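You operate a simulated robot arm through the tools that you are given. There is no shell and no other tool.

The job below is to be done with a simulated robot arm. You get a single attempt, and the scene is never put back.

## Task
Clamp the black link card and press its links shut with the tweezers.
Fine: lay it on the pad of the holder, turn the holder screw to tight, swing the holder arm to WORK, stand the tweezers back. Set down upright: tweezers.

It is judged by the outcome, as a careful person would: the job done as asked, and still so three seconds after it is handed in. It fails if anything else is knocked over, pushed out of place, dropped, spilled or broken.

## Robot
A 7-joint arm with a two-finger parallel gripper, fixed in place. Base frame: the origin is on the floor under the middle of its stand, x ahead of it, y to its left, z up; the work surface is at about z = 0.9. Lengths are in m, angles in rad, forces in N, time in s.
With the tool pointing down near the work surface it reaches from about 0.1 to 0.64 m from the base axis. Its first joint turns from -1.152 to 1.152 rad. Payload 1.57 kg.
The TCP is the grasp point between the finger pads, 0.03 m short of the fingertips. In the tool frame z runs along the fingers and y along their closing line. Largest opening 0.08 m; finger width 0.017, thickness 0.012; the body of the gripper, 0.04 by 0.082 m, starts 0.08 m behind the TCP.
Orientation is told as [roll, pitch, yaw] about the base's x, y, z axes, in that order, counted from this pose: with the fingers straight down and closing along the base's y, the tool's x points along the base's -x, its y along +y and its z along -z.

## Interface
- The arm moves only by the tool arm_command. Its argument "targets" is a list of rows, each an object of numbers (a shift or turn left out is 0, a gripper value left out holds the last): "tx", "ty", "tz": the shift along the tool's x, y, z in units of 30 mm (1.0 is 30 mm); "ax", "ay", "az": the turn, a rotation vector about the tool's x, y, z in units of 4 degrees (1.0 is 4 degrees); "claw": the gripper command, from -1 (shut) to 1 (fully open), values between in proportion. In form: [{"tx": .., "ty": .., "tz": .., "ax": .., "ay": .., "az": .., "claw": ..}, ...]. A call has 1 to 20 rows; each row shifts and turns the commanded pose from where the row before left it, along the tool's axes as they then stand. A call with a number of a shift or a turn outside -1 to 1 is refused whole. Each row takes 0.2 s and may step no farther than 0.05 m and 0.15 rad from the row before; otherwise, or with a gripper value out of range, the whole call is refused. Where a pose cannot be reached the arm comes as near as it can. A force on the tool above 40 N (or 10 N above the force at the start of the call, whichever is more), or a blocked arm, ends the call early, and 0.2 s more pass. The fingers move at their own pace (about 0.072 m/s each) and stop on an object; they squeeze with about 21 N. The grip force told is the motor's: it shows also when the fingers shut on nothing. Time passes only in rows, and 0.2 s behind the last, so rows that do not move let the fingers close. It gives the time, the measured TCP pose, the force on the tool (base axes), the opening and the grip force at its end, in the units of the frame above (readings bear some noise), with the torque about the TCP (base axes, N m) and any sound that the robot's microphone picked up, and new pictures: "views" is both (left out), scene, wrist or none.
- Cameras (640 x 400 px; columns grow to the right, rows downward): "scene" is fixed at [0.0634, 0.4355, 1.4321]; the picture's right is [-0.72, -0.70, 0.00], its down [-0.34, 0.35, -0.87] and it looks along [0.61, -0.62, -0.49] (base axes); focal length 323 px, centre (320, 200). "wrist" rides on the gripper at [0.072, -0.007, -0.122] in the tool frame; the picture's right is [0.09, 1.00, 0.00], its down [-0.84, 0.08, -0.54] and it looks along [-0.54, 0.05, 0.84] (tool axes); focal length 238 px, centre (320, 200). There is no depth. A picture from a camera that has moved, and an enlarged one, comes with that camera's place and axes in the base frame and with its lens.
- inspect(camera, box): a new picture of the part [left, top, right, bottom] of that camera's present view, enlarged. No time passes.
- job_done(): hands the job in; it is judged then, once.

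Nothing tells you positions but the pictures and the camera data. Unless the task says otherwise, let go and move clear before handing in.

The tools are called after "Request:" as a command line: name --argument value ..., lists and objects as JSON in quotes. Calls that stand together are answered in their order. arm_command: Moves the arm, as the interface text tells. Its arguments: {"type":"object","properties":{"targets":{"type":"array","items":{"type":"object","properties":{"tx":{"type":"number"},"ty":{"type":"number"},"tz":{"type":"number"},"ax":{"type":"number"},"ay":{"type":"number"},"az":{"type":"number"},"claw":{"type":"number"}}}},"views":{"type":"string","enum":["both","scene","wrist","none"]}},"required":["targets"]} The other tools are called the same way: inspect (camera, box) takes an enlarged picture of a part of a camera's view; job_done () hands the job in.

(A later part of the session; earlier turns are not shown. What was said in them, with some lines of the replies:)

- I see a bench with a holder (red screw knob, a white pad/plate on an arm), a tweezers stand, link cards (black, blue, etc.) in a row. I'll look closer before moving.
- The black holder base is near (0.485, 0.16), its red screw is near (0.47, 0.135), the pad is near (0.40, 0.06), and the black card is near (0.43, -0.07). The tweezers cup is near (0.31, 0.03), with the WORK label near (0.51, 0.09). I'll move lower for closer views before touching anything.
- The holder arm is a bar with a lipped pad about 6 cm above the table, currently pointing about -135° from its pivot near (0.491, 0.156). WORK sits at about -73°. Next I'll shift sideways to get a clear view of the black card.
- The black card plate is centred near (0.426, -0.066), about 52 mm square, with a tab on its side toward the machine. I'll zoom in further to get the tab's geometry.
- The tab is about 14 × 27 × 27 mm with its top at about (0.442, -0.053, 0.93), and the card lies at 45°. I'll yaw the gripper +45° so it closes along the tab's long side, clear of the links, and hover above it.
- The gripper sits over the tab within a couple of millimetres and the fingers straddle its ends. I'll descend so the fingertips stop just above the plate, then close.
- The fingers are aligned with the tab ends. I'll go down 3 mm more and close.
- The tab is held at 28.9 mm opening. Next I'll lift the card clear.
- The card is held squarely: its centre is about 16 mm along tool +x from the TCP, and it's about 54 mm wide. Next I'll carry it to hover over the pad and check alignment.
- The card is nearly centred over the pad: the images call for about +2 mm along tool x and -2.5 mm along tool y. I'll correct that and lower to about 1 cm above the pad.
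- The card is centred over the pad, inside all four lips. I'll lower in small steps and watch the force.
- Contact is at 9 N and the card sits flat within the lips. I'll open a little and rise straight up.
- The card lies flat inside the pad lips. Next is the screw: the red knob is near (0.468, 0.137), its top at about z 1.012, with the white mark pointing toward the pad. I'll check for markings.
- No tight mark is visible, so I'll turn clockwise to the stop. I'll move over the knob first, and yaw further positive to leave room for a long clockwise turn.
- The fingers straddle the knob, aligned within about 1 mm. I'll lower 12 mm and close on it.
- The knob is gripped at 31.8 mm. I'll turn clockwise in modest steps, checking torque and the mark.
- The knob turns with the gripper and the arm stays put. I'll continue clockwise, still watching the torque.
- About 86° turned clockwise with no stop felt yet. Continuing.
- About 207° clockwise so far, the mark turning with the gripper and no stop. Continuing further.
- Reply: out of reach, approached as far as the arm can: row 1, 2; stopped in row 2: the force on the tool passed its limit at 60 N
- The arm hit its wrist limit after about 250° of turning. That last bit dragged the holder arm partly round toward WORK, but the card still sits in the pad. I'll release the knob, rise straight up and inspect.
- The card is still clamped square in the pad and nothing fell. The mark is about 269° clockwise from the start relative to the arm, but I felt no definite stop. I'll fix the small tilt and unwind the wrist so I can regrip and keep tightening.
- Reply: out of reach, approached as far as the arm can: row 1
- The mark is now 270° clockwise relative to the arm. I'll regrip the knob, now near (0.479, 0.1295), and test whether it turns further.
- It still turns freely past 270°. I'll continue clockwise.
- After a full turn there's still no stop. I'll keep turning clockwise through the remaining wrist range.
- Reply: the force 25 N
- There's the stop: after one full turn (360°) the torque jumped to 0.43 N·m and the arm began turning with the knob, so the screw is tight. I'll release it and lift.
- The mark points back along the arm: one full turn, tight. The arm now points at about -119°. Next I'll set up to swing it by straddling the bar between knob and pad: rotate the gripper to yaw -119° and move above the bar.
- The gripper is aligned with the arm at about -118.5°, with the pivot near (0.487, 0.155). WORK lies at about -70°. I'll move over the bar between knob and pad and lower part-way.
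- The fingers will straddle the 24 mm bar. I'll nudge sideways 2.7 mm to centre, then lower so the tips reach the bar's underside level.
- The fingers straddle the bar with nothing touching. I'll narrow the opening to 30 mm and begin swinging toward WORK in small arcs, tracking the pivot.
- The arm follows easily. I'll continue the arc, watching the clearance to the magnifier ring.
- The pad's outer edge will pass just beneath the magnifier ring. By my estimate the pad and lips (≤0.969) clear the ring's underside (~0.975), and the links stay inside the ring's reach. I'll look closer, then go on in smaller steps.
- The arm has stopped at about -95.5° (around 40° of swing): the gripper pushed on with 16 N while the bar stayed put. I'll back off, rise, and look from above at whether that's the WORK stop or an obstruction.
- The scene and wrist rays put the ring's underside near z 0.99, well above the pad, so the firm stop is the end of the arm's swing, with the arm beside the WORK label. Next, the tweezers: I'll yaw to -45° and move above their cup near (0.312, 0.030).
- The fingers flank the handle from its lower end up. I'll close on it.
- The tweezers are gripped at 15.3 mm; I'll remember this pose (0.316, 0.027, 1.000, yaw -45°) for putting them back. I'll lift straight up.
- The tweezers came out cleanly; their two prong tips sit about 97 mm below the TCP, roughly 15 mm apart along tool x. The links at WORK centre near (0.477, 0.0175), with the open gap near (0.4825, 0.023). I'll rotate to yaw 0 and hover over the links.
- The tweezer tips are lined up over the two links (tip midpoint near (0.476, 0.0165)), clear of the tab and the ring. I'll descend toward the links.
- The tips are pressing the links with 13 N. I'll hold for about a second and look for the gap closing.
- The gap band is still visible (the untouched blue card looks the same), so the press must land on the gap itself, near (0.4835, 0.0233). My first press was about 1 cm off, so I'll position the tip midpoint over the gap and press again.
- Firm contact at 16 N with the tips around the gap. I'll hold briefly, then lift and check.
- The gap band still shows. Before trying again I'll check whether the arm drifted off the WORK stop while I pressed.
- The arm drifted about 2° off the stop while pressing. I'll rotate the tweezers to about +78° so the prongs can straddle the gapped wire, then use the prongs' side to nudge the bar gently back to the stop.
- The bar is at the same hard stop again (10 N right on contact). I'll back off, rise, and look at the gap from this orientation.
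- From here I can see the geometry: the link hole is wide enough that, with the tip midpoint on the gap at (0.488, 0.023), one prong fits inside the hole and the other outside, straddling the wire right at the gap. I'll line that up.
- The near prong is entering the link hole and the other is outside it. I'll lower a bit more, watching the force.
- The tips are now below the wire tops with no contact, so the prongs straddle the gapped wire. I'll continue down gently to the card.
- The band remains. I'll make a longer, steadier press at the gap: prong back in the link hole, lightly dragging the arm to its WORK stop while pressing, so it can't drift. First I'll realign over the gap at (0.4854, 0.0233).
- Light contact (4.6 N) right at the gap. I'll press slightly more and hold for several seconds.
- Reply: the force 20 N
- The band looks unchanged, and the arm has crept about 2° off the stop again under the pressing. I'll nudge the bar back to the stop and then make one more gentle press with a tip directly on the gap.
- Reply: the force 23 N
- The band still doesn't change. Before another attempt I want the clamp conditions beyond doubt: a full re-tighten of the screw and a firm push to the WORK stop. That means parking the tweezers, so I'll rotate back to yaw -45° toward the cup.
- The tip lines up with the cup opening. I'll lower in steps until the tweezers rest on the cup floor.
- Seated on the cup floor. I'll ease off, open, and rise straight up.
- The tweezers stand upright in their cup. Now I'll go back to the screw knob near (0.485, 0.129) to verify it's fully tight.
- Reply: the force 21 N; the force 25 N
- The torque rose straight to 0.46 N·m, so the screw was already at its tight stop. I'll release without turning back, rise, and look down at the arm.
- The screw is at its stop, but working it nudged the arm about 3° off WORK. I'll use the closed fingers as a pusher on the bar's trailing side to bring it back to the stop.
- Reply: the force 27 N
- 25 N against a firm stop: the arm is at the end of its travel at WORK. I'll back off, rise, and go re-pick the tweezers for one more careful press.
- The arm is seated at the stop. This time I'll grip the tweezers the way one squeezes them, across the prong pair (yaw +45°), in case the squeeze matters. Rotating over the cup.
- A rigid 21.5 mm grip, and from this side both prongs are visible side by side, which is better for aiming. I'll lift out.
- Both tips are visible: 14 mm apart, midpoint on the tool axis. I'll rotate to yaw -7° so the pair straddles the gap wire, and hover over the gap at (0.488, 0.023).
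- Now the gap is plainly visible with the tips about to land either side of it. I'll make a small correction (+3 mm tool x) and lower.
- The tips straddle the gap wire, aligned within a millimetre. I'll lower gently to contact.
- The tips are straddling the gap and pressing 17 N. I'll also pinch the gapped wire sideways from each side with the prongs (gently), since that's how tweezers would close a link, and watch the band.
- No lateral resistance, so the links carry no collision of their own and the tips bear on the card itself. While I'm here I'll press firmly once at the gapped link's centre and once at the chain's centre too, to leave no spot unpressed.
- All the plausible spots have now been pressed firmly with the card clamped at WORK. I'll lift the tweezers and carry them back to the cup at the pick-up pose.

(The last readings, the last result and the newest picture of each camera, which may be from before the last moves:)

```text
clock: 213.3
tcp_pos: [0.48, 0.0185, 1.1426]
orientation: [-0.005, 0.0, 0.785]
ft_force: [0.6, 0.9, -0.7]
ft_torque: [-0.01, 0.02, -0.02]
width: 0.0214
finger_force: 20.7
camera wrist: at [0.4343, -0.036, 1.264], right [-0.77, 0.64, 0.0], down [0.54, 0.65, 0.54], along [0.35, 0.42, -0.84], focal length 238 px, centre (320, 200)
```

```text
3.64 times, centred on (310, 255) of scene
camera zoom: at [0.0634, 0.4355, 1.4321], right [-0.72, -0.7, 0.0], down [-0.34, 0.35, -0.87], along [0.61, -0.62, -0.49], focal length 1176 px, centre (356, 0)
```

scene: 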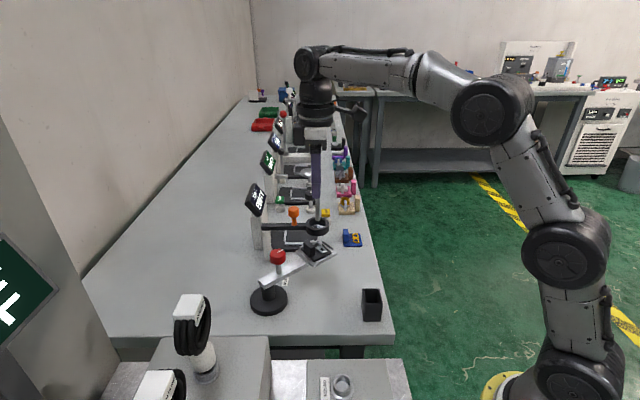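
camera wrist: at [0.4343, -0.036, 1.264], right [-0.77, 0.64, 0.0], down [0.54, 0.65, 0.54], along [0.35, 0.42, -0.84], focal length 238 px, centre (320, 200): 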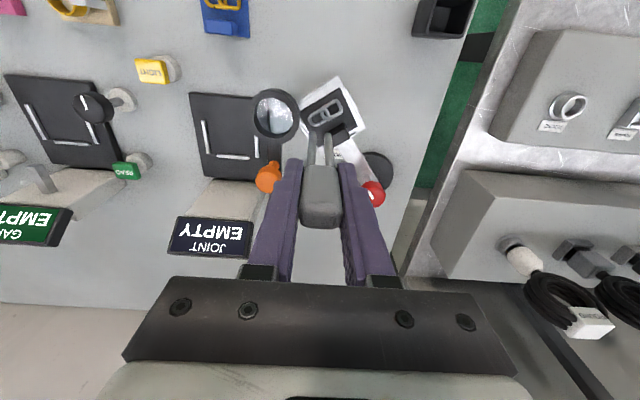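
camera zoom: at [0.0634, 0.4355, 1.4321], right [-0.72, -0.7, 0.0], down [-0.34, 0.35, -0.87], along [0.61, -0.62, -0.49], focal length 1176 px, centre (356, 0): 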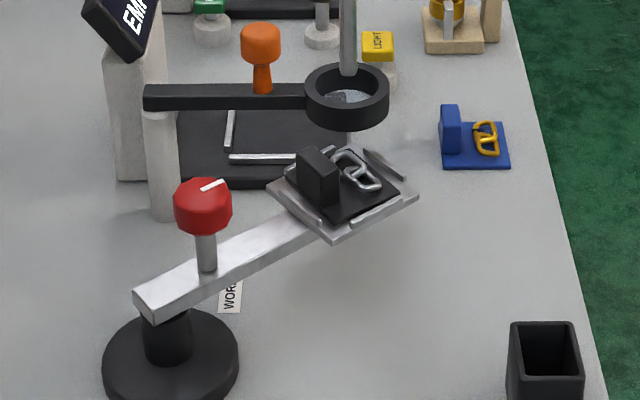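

Request:
arm_command --targets '[{"tx": 0.72, "ty": 0.822}, {"tx": 0.72, "ty": 0.822}, {"tx": 0.72, "ty": 0.822}, {"tx": 0.72, "ty": 0.822}, {"tx": 0.72, "ty": 0.822}, {"tz": 0.5}, {}]' --views "both"

Request:
inspect --camera "wrist" --box '[260, 60, 380, 240]'

Request:
inspect --camera "scene" --box '[340, 200, 410, 330]'

```text
clock: 214.9
tcp_pos: [0.3162, 0.0298, 1.1274]
orientation: [-0.001, 0.0, 0.782]
ft_force: [-0.7, -0.3, -1.3]
ft_torque: [0.04, 0.0, -0.01]
width: 0.0216
finger_force: 20.7
camera wrist: at [0.2704, -0.0244, 1.2488], right [-0.77, 0.64, 0.0], down [0.54, 0.65, 0.54], along [0.35, 0.41, -0.84], focal length 238 px, centre (320, 200)
```

scene: 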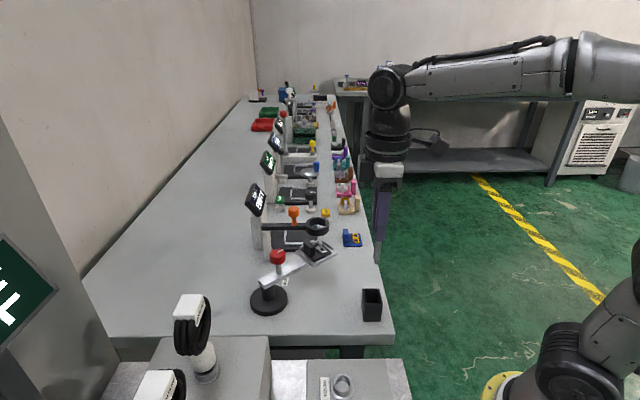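
wrist: 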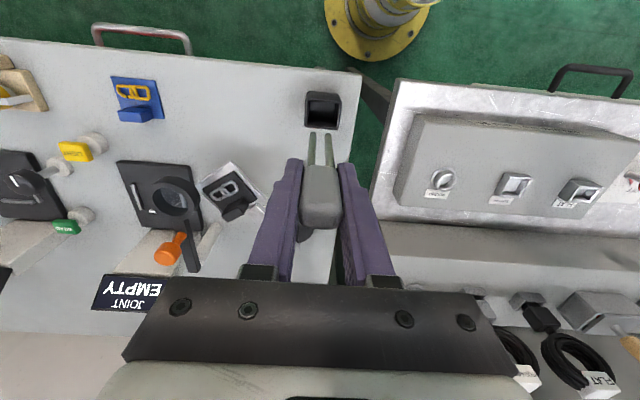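

```text
2.22 times, centred on (320, 150) of wrist
camera zoom: at [0.2704, -0.0244, 1.2488], right [-0.77, 0.64, 0.0], down [0.54, 0.65, 0.54], along [0.35, 0.41, -0.84], focal length 530 px, centre (320, 311)
```

zoom: 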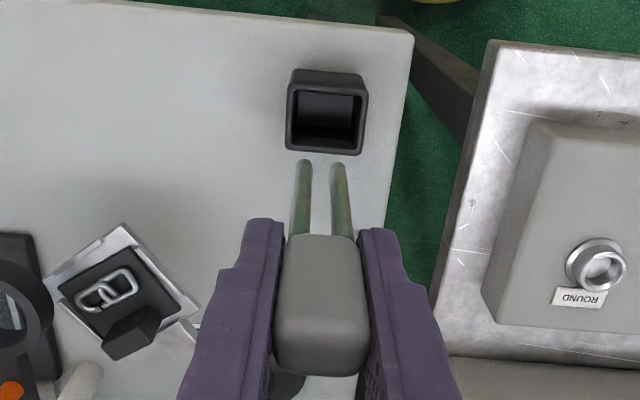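

```text
3.08 times, centred on (375, 265) of scene
camera zoom: at [0.0634, 0.4355, 1.4321], right [-0.72, -0.7, 0.0], down [-0.34, 0.35, -0.87], along [0.61, -0.62, -0.49], focal length 995 px, centre (151, 0)
```

zoom: 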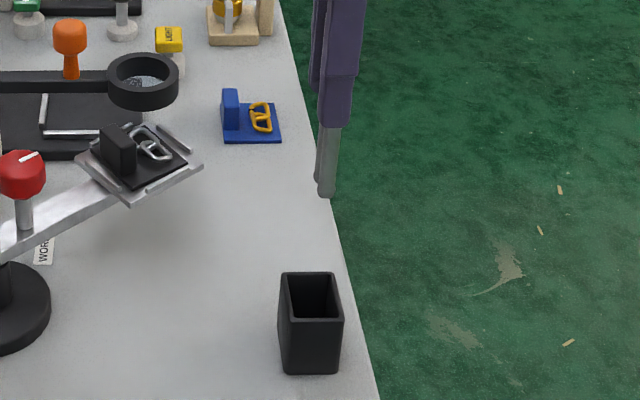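

Request:
arm_command --targets '[{"tz": 0.6}, {"tz": 0.7}, {"tz": 0.7}, {"tz": 0.7}, {"tz": 0.6}, {"tz": 0.4}, {}]' --views "none"

Request:
inspect --camera "scene" --box '[340, 220, 410, 330]'

Request:
inspect --camera "wrist" --box '[260, 60, 380, 240]'

```text
clock: 216.6
tcp_pos: [0.318, 0.0294, 1.0166]
orientation: [-0.001, 0.002, 0.783]
ft_force: [-0.3, 0.4, -0.5]
ft_torque: [-0.02, -0.04, -0.01]
width: 0.0214
finger_force: 21.2
```

```text
3.64 times, centred on (375, 275) of scene
camera zoom: at [0.0634, 0.4355, 1.4321], right [-0.72, -0.7, 0.0], down [-0.34, 0.35, -0.87], along [0.61, -0.62, -0.49], focal length 1176 px, centre (120, -73)
```

zoom: 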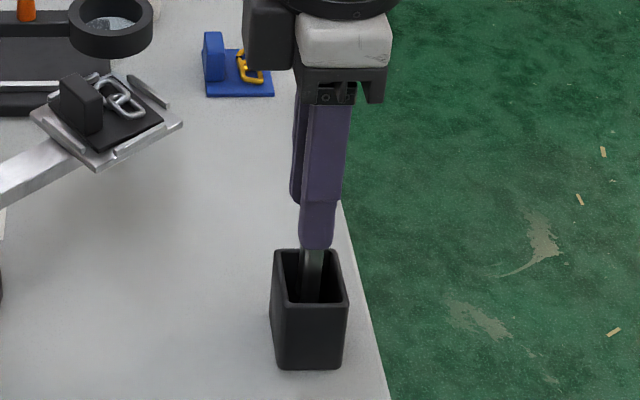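

```text
2.22 times, centred on (320, 150) of wrist
camera zoom: at [0.2717, -0.0252, 1.1379], right [-0.77, 0.64, 0.0], down [0.54, 0.65, 0.54], along [0.35, 0.41, -0.84], focal length 530 px, centre (320, 311)
```

zoom: 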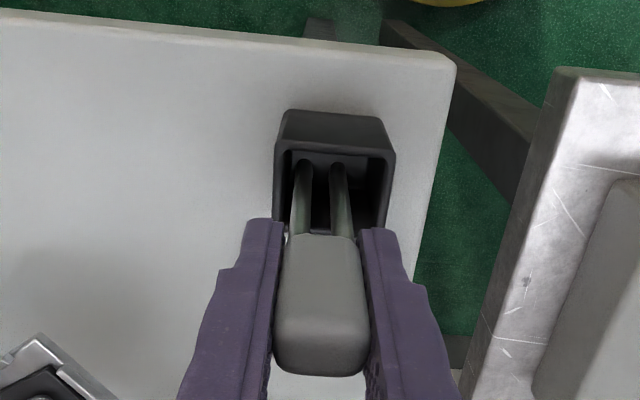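

Request:
arm_command --targets '[{"tz": 0.3}, {"tz": 0.2}, {}]' --views "none"

Request:
arm_command --targets '[{"tz": 0.08}, {"tz": 0.06}, {}]' --views "none"

```text
clock: 217.3
tcp_pos: [0.3169, 0.0298, 1.0026]
orientation: [-0.003, 0.001, 0.785]
ft_force: [-0.6, 0.0, 0.3]
ft_torque: [-0.01, 0.01, 0.0]
width: 0.0214
finger_force: 20.8
```

```text
clock: 218.2
tcp_pos: [0.3159, 0.0291, 0.9977]
orientation: [-0.002, 0.0, 0.783]
ft_force: [-0.4, 0.3, -0.1]
ft_torque: [0.02, -0.02, 0.0]
width: 0.0218
finger_force: 21.3
```

Request:
arm_command --targets '[{"tz": 0.06}, {"tz": 0.04}, {}]' --views "none"

Request:
inspect --camera "scene" --box '[340, 220, 410, 330]'

```text
clock: 218.9
tcp_pos: [0.3162, 0.0301, 0.9961]
orientation: [-0.006, -0.005, 0.784]
ft_force: [-1.2, 0.9, 17.7]
ft_torque: [0.12, 0.16, -0.01]
width: 0.0218
finger_force: 21.2
```

```text
3.64 times, centred on (375, 275) of scene
camera zoom: at [0.0632, 0.4355, 1.4321], right [-0.72, -0.7, 0.0], down [-0.34, 0.35, -0.87], along [0.61, -0.62, -0.49], focal length 1176 px, centre (120, -73)
```

zoom: 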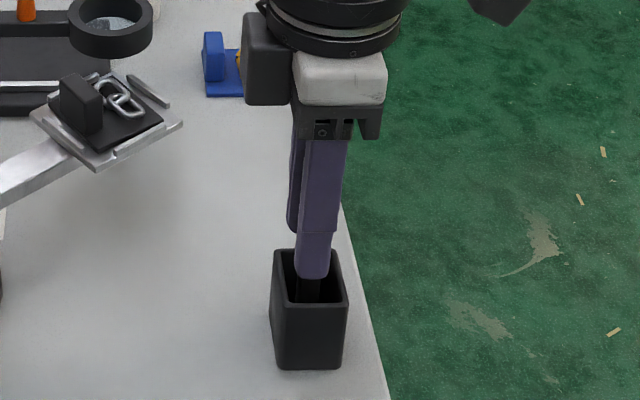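

Seated on the cup floor. I'll ease off, open, and rise.

Request:
arm_command --targets '[{"tz": -0.04}, {"claw": -0.25}, {"claw": 0.1}, {"claw": 0.4}, {"tz": -0.4}, {"tz": -0.8}, {"tz": -1}, {"tz": -1}, {"tz": -1}, {}]' --views "both"

Request:
inspect --camera "scene" --box '[240, 200, 400, 330]'

Request:
inspect --camera "wrist" --box '[160, 60, 380, 220]'

```text
clock: 221.2
tcp_pos: [0.3156, 0.0296, 1.1238]
orientation: [-0.001, 0.0, 0.783]
ft_force: [0.1, -0.2, 0.3]
ft_torque: [0.02, 0.03, 0.0]
width: 0.0559
finger_force: 0.0
camera wrist: at [0.2705, -0.0254, 1.2451], right [-0.77, 0.64, 0.0], down [0.54, 0.65, 0.54], along [0.35, 0.41, -0.84], focal length 238 px, centre (320, 200)
```

scene: 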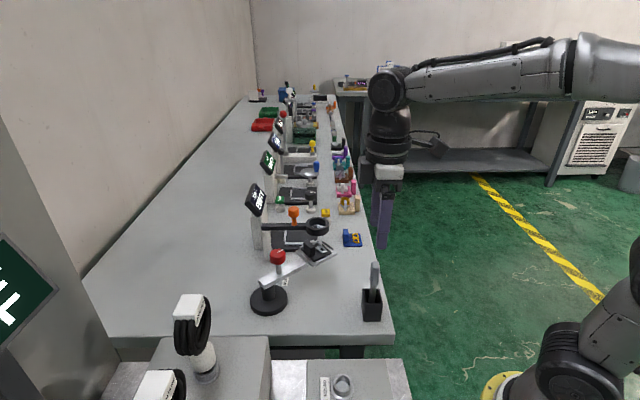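
wrist: 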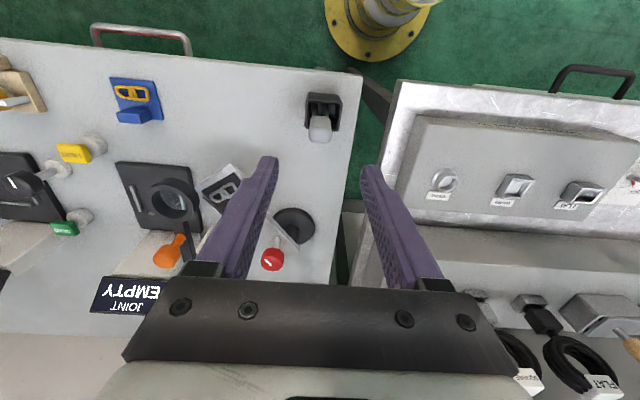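

```text
3.08 times, centred on (320, 265) of scene
camera zoom: at [0.0634, 0.4355, 1.4321], right [-0.72, -0.7, 0.0], down [-0.34, 0.35, -0.87], along [0.61, -0.62, -0.49], focal length 995 px, centre (320, 0)
```

zoom: 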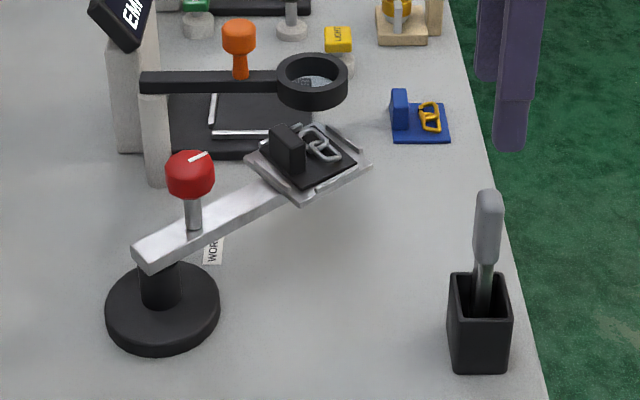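

```text
2.50 times, centred on (270, 140) of wrist
camera zoom: at [0.2705, -0.0254, 1.2451], right [-0.77, 0.64, 0.0], down [0.54, 0.65, 0.54], along [0.35, 0.41, -0.84], focal length 596 px, centre (445, 350)
```

zoom: 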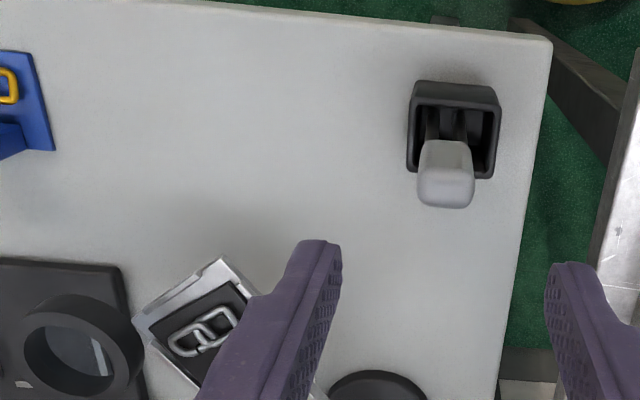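

The tweezers stand upright in their cup again. The pressing left the arm a degree or two short of WORK, so as a last step I'll push it back to its stop with closed fingers.

Request:
arm_command --targets '[{"tx": -0.848, "ty": -0.334, "claw": -1}, {"tx": -0.848, "ty": -0.334}, {"tx": -0.848, "ty": -0.334}, {"tx": -0.848, "ty": -0.334}, {"tx": -0.848, "ty": -0.334}, {"tz": 0.9}, {"tz": 0.9}, {"tz": 0.8}, {}]' --views "both"

Request:
inspect --camera "wrist" --box '[230, 60, 410, 220]'

Request:
inspect --camera "scene" --box '[250, 200, 370, 310]'

```text
clock: 223.2
tcp_pos: [0.4423, 0.0847, 1.0421]
orientation: [-0.003, -0.001, 0.784]
ft_force: [0.5, -0.2, 0.6]
ft_torque: [-0.01, -0.02, -0.01]
width: 0.0
finger_force: 20.4
camera wrist: at [0.3965, 0.0301, 1.1636], right [-0.77, 0.64, 0.0], down [0.54, 0.65, 0.54], along [0.35, 0.41, -0.84], focal length 238 px, centre (320, 200)
```

scene: 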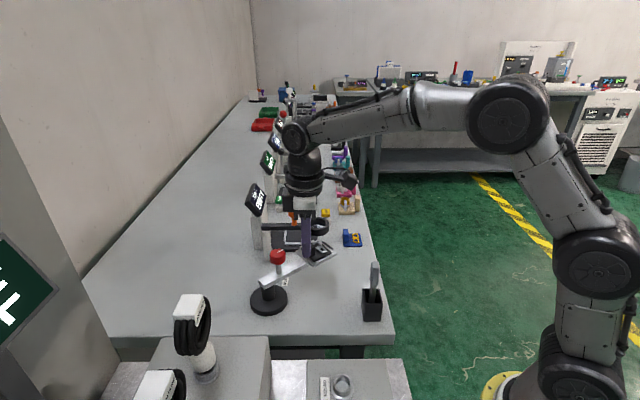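
wrist: 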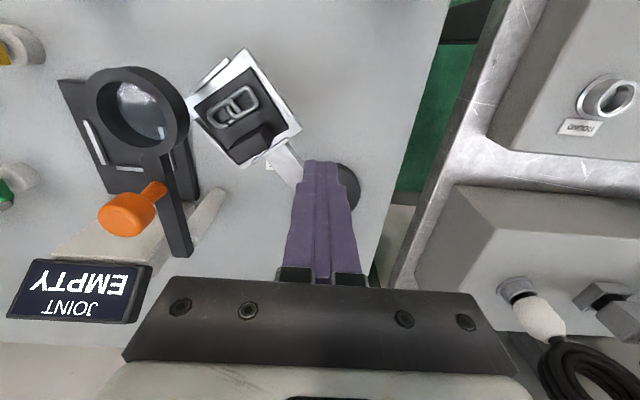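

```text
2.50 times, centred on (320, 140) of wrist
camera zoom: at [0.3965, 0.0301, 1.1636], right [-0.77, 0.64, 0.0], down [0.54, 0.65, 0.54], along [0.35, 0.41, -0.84], focal length 596 px, centre (320, 350)
```

zoom: 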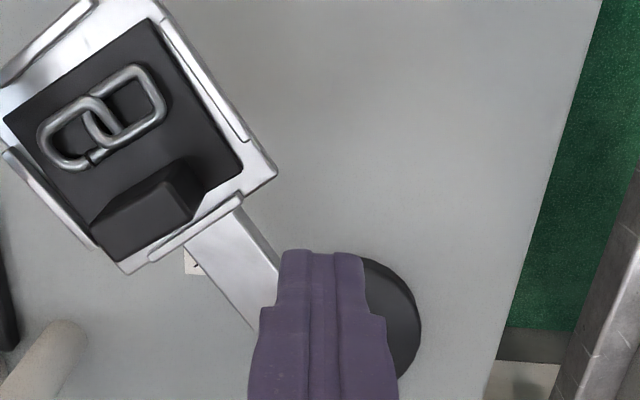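

```text
3.64 times, centred on (310, 255) of scene
camera zoom: at [0.0634, 0.4355, 1.4321], right [-0.72, -0.7, 0.0], down [-0.34, 0.35, -0.87], along [0.61, -0.62, -0.49], focal length 1176 px, centre (356, 0)
```

zoom: 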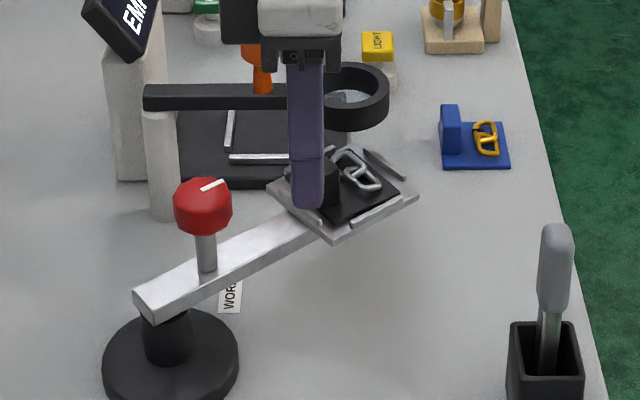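

Request:
inspect --camera "wrist" --box '[215, 105, 245, 130]'

Request:
inspect --camera "wrist" --box '[190, 50, 310, 170]'

```text
16.00 times, centred on (230, 118) of wrist
camera zoom: at [0.3965, 0.0301, 1.1636], right [-0.77, 0.64, 0.0], down [0.54, 0.65, 0.54], along [0.35, 0.41, -0.84], focal length 3814 px, centre (1760, 1520)
```

zoom: 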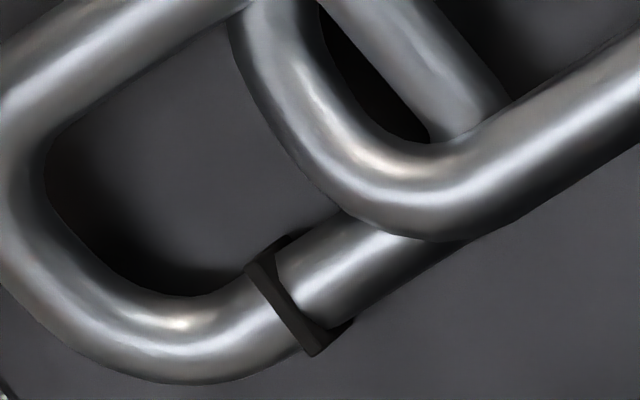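

```text
3.33 times, centred on (250, 110) of wrist
camera zoom: at [0.3965, 0.0301, 1.1636], right [-0.77, 0.64, 0.0], down [0.54, 0.65, 0.54], along [0.35, 0.41, -0.84], focal length 794 px, centre (553, 500)
```

zoom: 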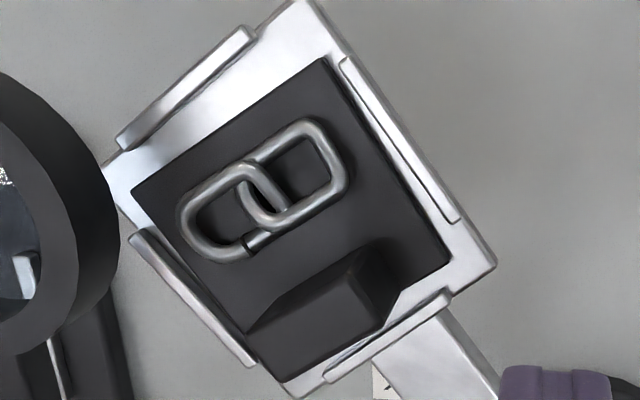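

Nothing more to gain there; every condition I can verify is met. I'll lower the closed fingers beside the bar and push the arm home to the WORK stop.

Request:
arm_command --targets '[{"tz": 0.9}, {"tz": 0.8}, {"tz": 0.3}, {"tx": -0.09, "ty": -0.115}, {"tx": -0.09, "ty": -0.115}, {"tx": -0.07, "ty": -0.09}, {}]' --views "none"

Request:
inspect --camera "scene" --box '[250, 200, 370, 310]'

```text
clock: 224.8
tcp_pos: [0.454, 0.082, 0.9842]
orientation: [-0.004, 0.0, 0.784]
ft_force: [-0.3, -0.5, 0.5]
ft_torque: [0.0, -0.01, 0.0]
width: 0.0
finger_force: 21.1
```

```text
3.64 times, centred on (310, 255) of scene
camera zoom: at [0.0634, 0.4355, 1.4321], right [-0.72, -0.7, 0.0], down [-0.34, 0.35, -0.87], along [0.61, -0.62, -0.49], focal length 1176 px, centre (356, 0)
```

zoom: 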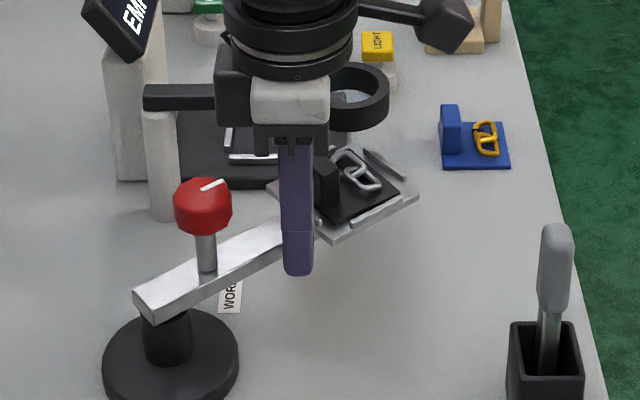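

Request:
arm_command --targets '[{"tx": -0.06, "ty": -0.08}, {"tx": -0.04, "ty": -0.053}, {}]' --views "none"

Request:
arm_command --targets '[{"tx": -0.03, "ty": -0.04}, {}]' --views "none"

Request:
inspect --camera "scene" --box '[250, 200, 370, 310]'

```text
clock: 225.6
tcp_pos: [0.4571, 0.0823, 0.9835]
orientation: [0.0, 0.003, 0.784]
ft_force: [-17.4, -0.8, 7.2]
ft_torque: [-0.04, 0.29, -0.01]
width: 0.0002
finger_force: 21.0
```

```text
clock: 226.2
tcp_pos: [0.4576, 0.0808, 0.983]
orientation: [0.003, 0.008, 0.784]
ft_force: [-25.1, 4.1, 7.1]
ft_torque: [0.1, 0.46, -0.03]
width: 0.0003
finger_force: 21.1
```

```text
3.64 times, centred on (310, 255) of scene
camera zoom: at [0.0626, 0.4356, 1.4321], right [-0.72, -0.7, 0.0], down [-0.34, 0.35, -0.87], along [0.61, -0.62, -0.49], focal length 1176 px, centre (356, 0)
```

zoom: 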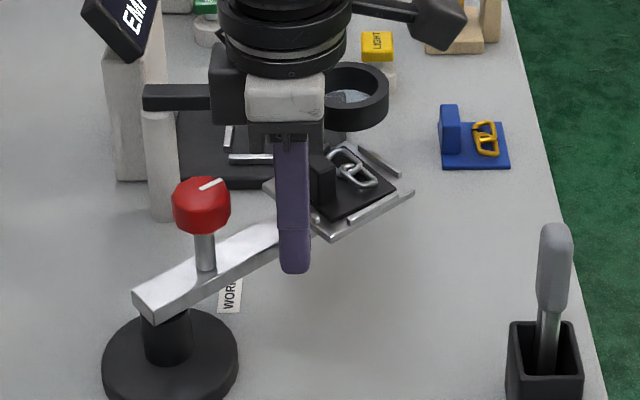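

At the firm stop again. I'll back straight off from the bar, rise and retreat clear.

Request:
arm_command --targets '[{"tx": 0.12, "ty": 0.16}, {"tx": 0.18, "ty": 0.24}, {"tz": -1}, {"tz": -1}, {"tz": -1}, {"tz": -1}, {"tz": -1}, {"tz": -1}, {"tx": 0.7, "ty": 0.3}, {"tx": 0.7, "ty": 0.3}, {"tx": 0.7, "ty": 0.3}, {}, {}]' --views "both"

Request:
inspect --camera "scene" --box '[240, 200, 400, 330]'

Request:
inspect --camera "wrist" --box '[160, 60, 400, 240]'

```text
clock: 228.9
tcp_pos: [0.3811, 0.0589, 1.1643]
orientation: [-0.003, 0.001, 0.782]
ft_force: [0.0, -0.3, -0.6]
ft_torque: [-0.01, -0.04, 0.01]
width: 0.0
finger_force: 21.2
camera wrist: at [0.335, 0.0041, 1.2863], right [-0.77, 0.64, 0.0], down [0.54, 0.65, 0.54], along [0.35, 0.41, -0.84], focal length 238 px, centre (320, 200)
```

scene: 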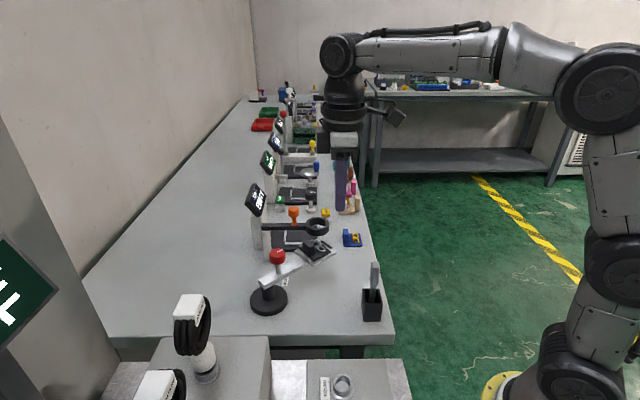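
wrist: 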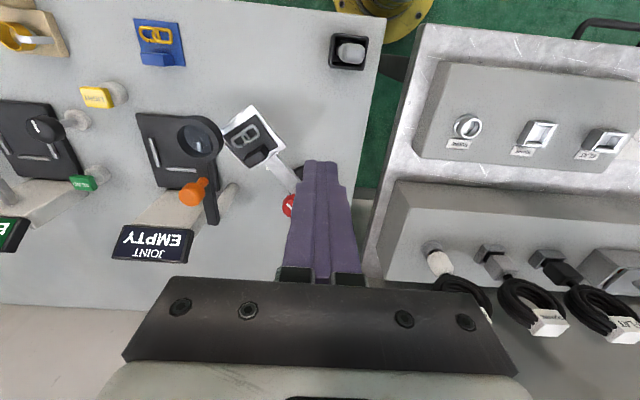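

```text
3.08 times, centred on (320, 265) of scene
camera zoom: at [0.0634, 0.4355, 1.4321], right [-0.72, -0.7, 0.0], down [-0.34, 0.35, -0.87], along [0.61, -0.62, -0.49], focal length 995 px, centre (320, 0)
```

zoom: 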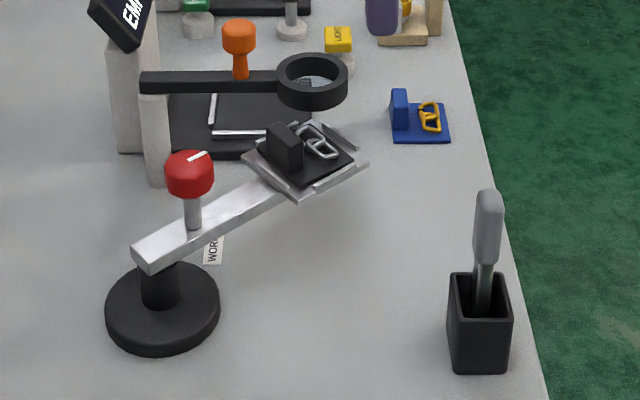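

```text
2.22 times, centred on (280, 150) of wrist
camera zoom: at [0.335, 0.0041, 1.2863], right [-0.77, 0.64, 0.0], down [0.54, 0.65, 0.54], along [0.35, 0.41, -0.84], focal length 530 px, centre (409, 311)
```

zoom: 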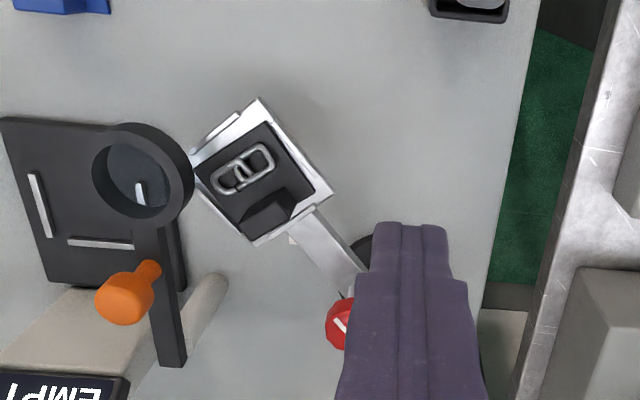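

The black card is clamped on the holder pad, the screw is tight against its stop, and the arm is at its WORK stop. The tweezers stand upright in their cup, nothing else was moved, and the gripper is clear. The links were pressed firmly several times while clamped, including with the tips either side of the open gap. However, the dark gap mark still looks the same, so I can't confirm from the pictures that they closed. I'm handing in now.

Request:
job_done

```text
The job is handed in.
```

I handed the job in, but I couldn't confirm that the links are shut. I pressed them about eight times with the tweezers (about 12–23 N), once with the tips right either side of the gap. The dark band at the gap never changed in the pictures, and no click or other sound was reported.

| Part | State at hand-in |
|---|---|
| **Black card** | Lies flat inside the lips of the holder pad, turned a few degrees from square. |
| **Holder screw** | Tight: one full turn clockwise to a hard stop. When I checked it again later, it was still at the stop. |
| **Holder arm** | Pushed against a hard stop after about 40° of swing, right beside the WORK label. No mark shows the exact WORK angle, so I took that stop to be WORK. |
| **Tweezers** | Standing upright in their cup. |
| **Everything else** | I saw nothing knocked over or moved, and the gripper is clear. |

While I was turning the screw, the robot's wrist reached its limit and jerked the holder arm about 20°. The card stayed on the pad. That is probably when it turned slightly.
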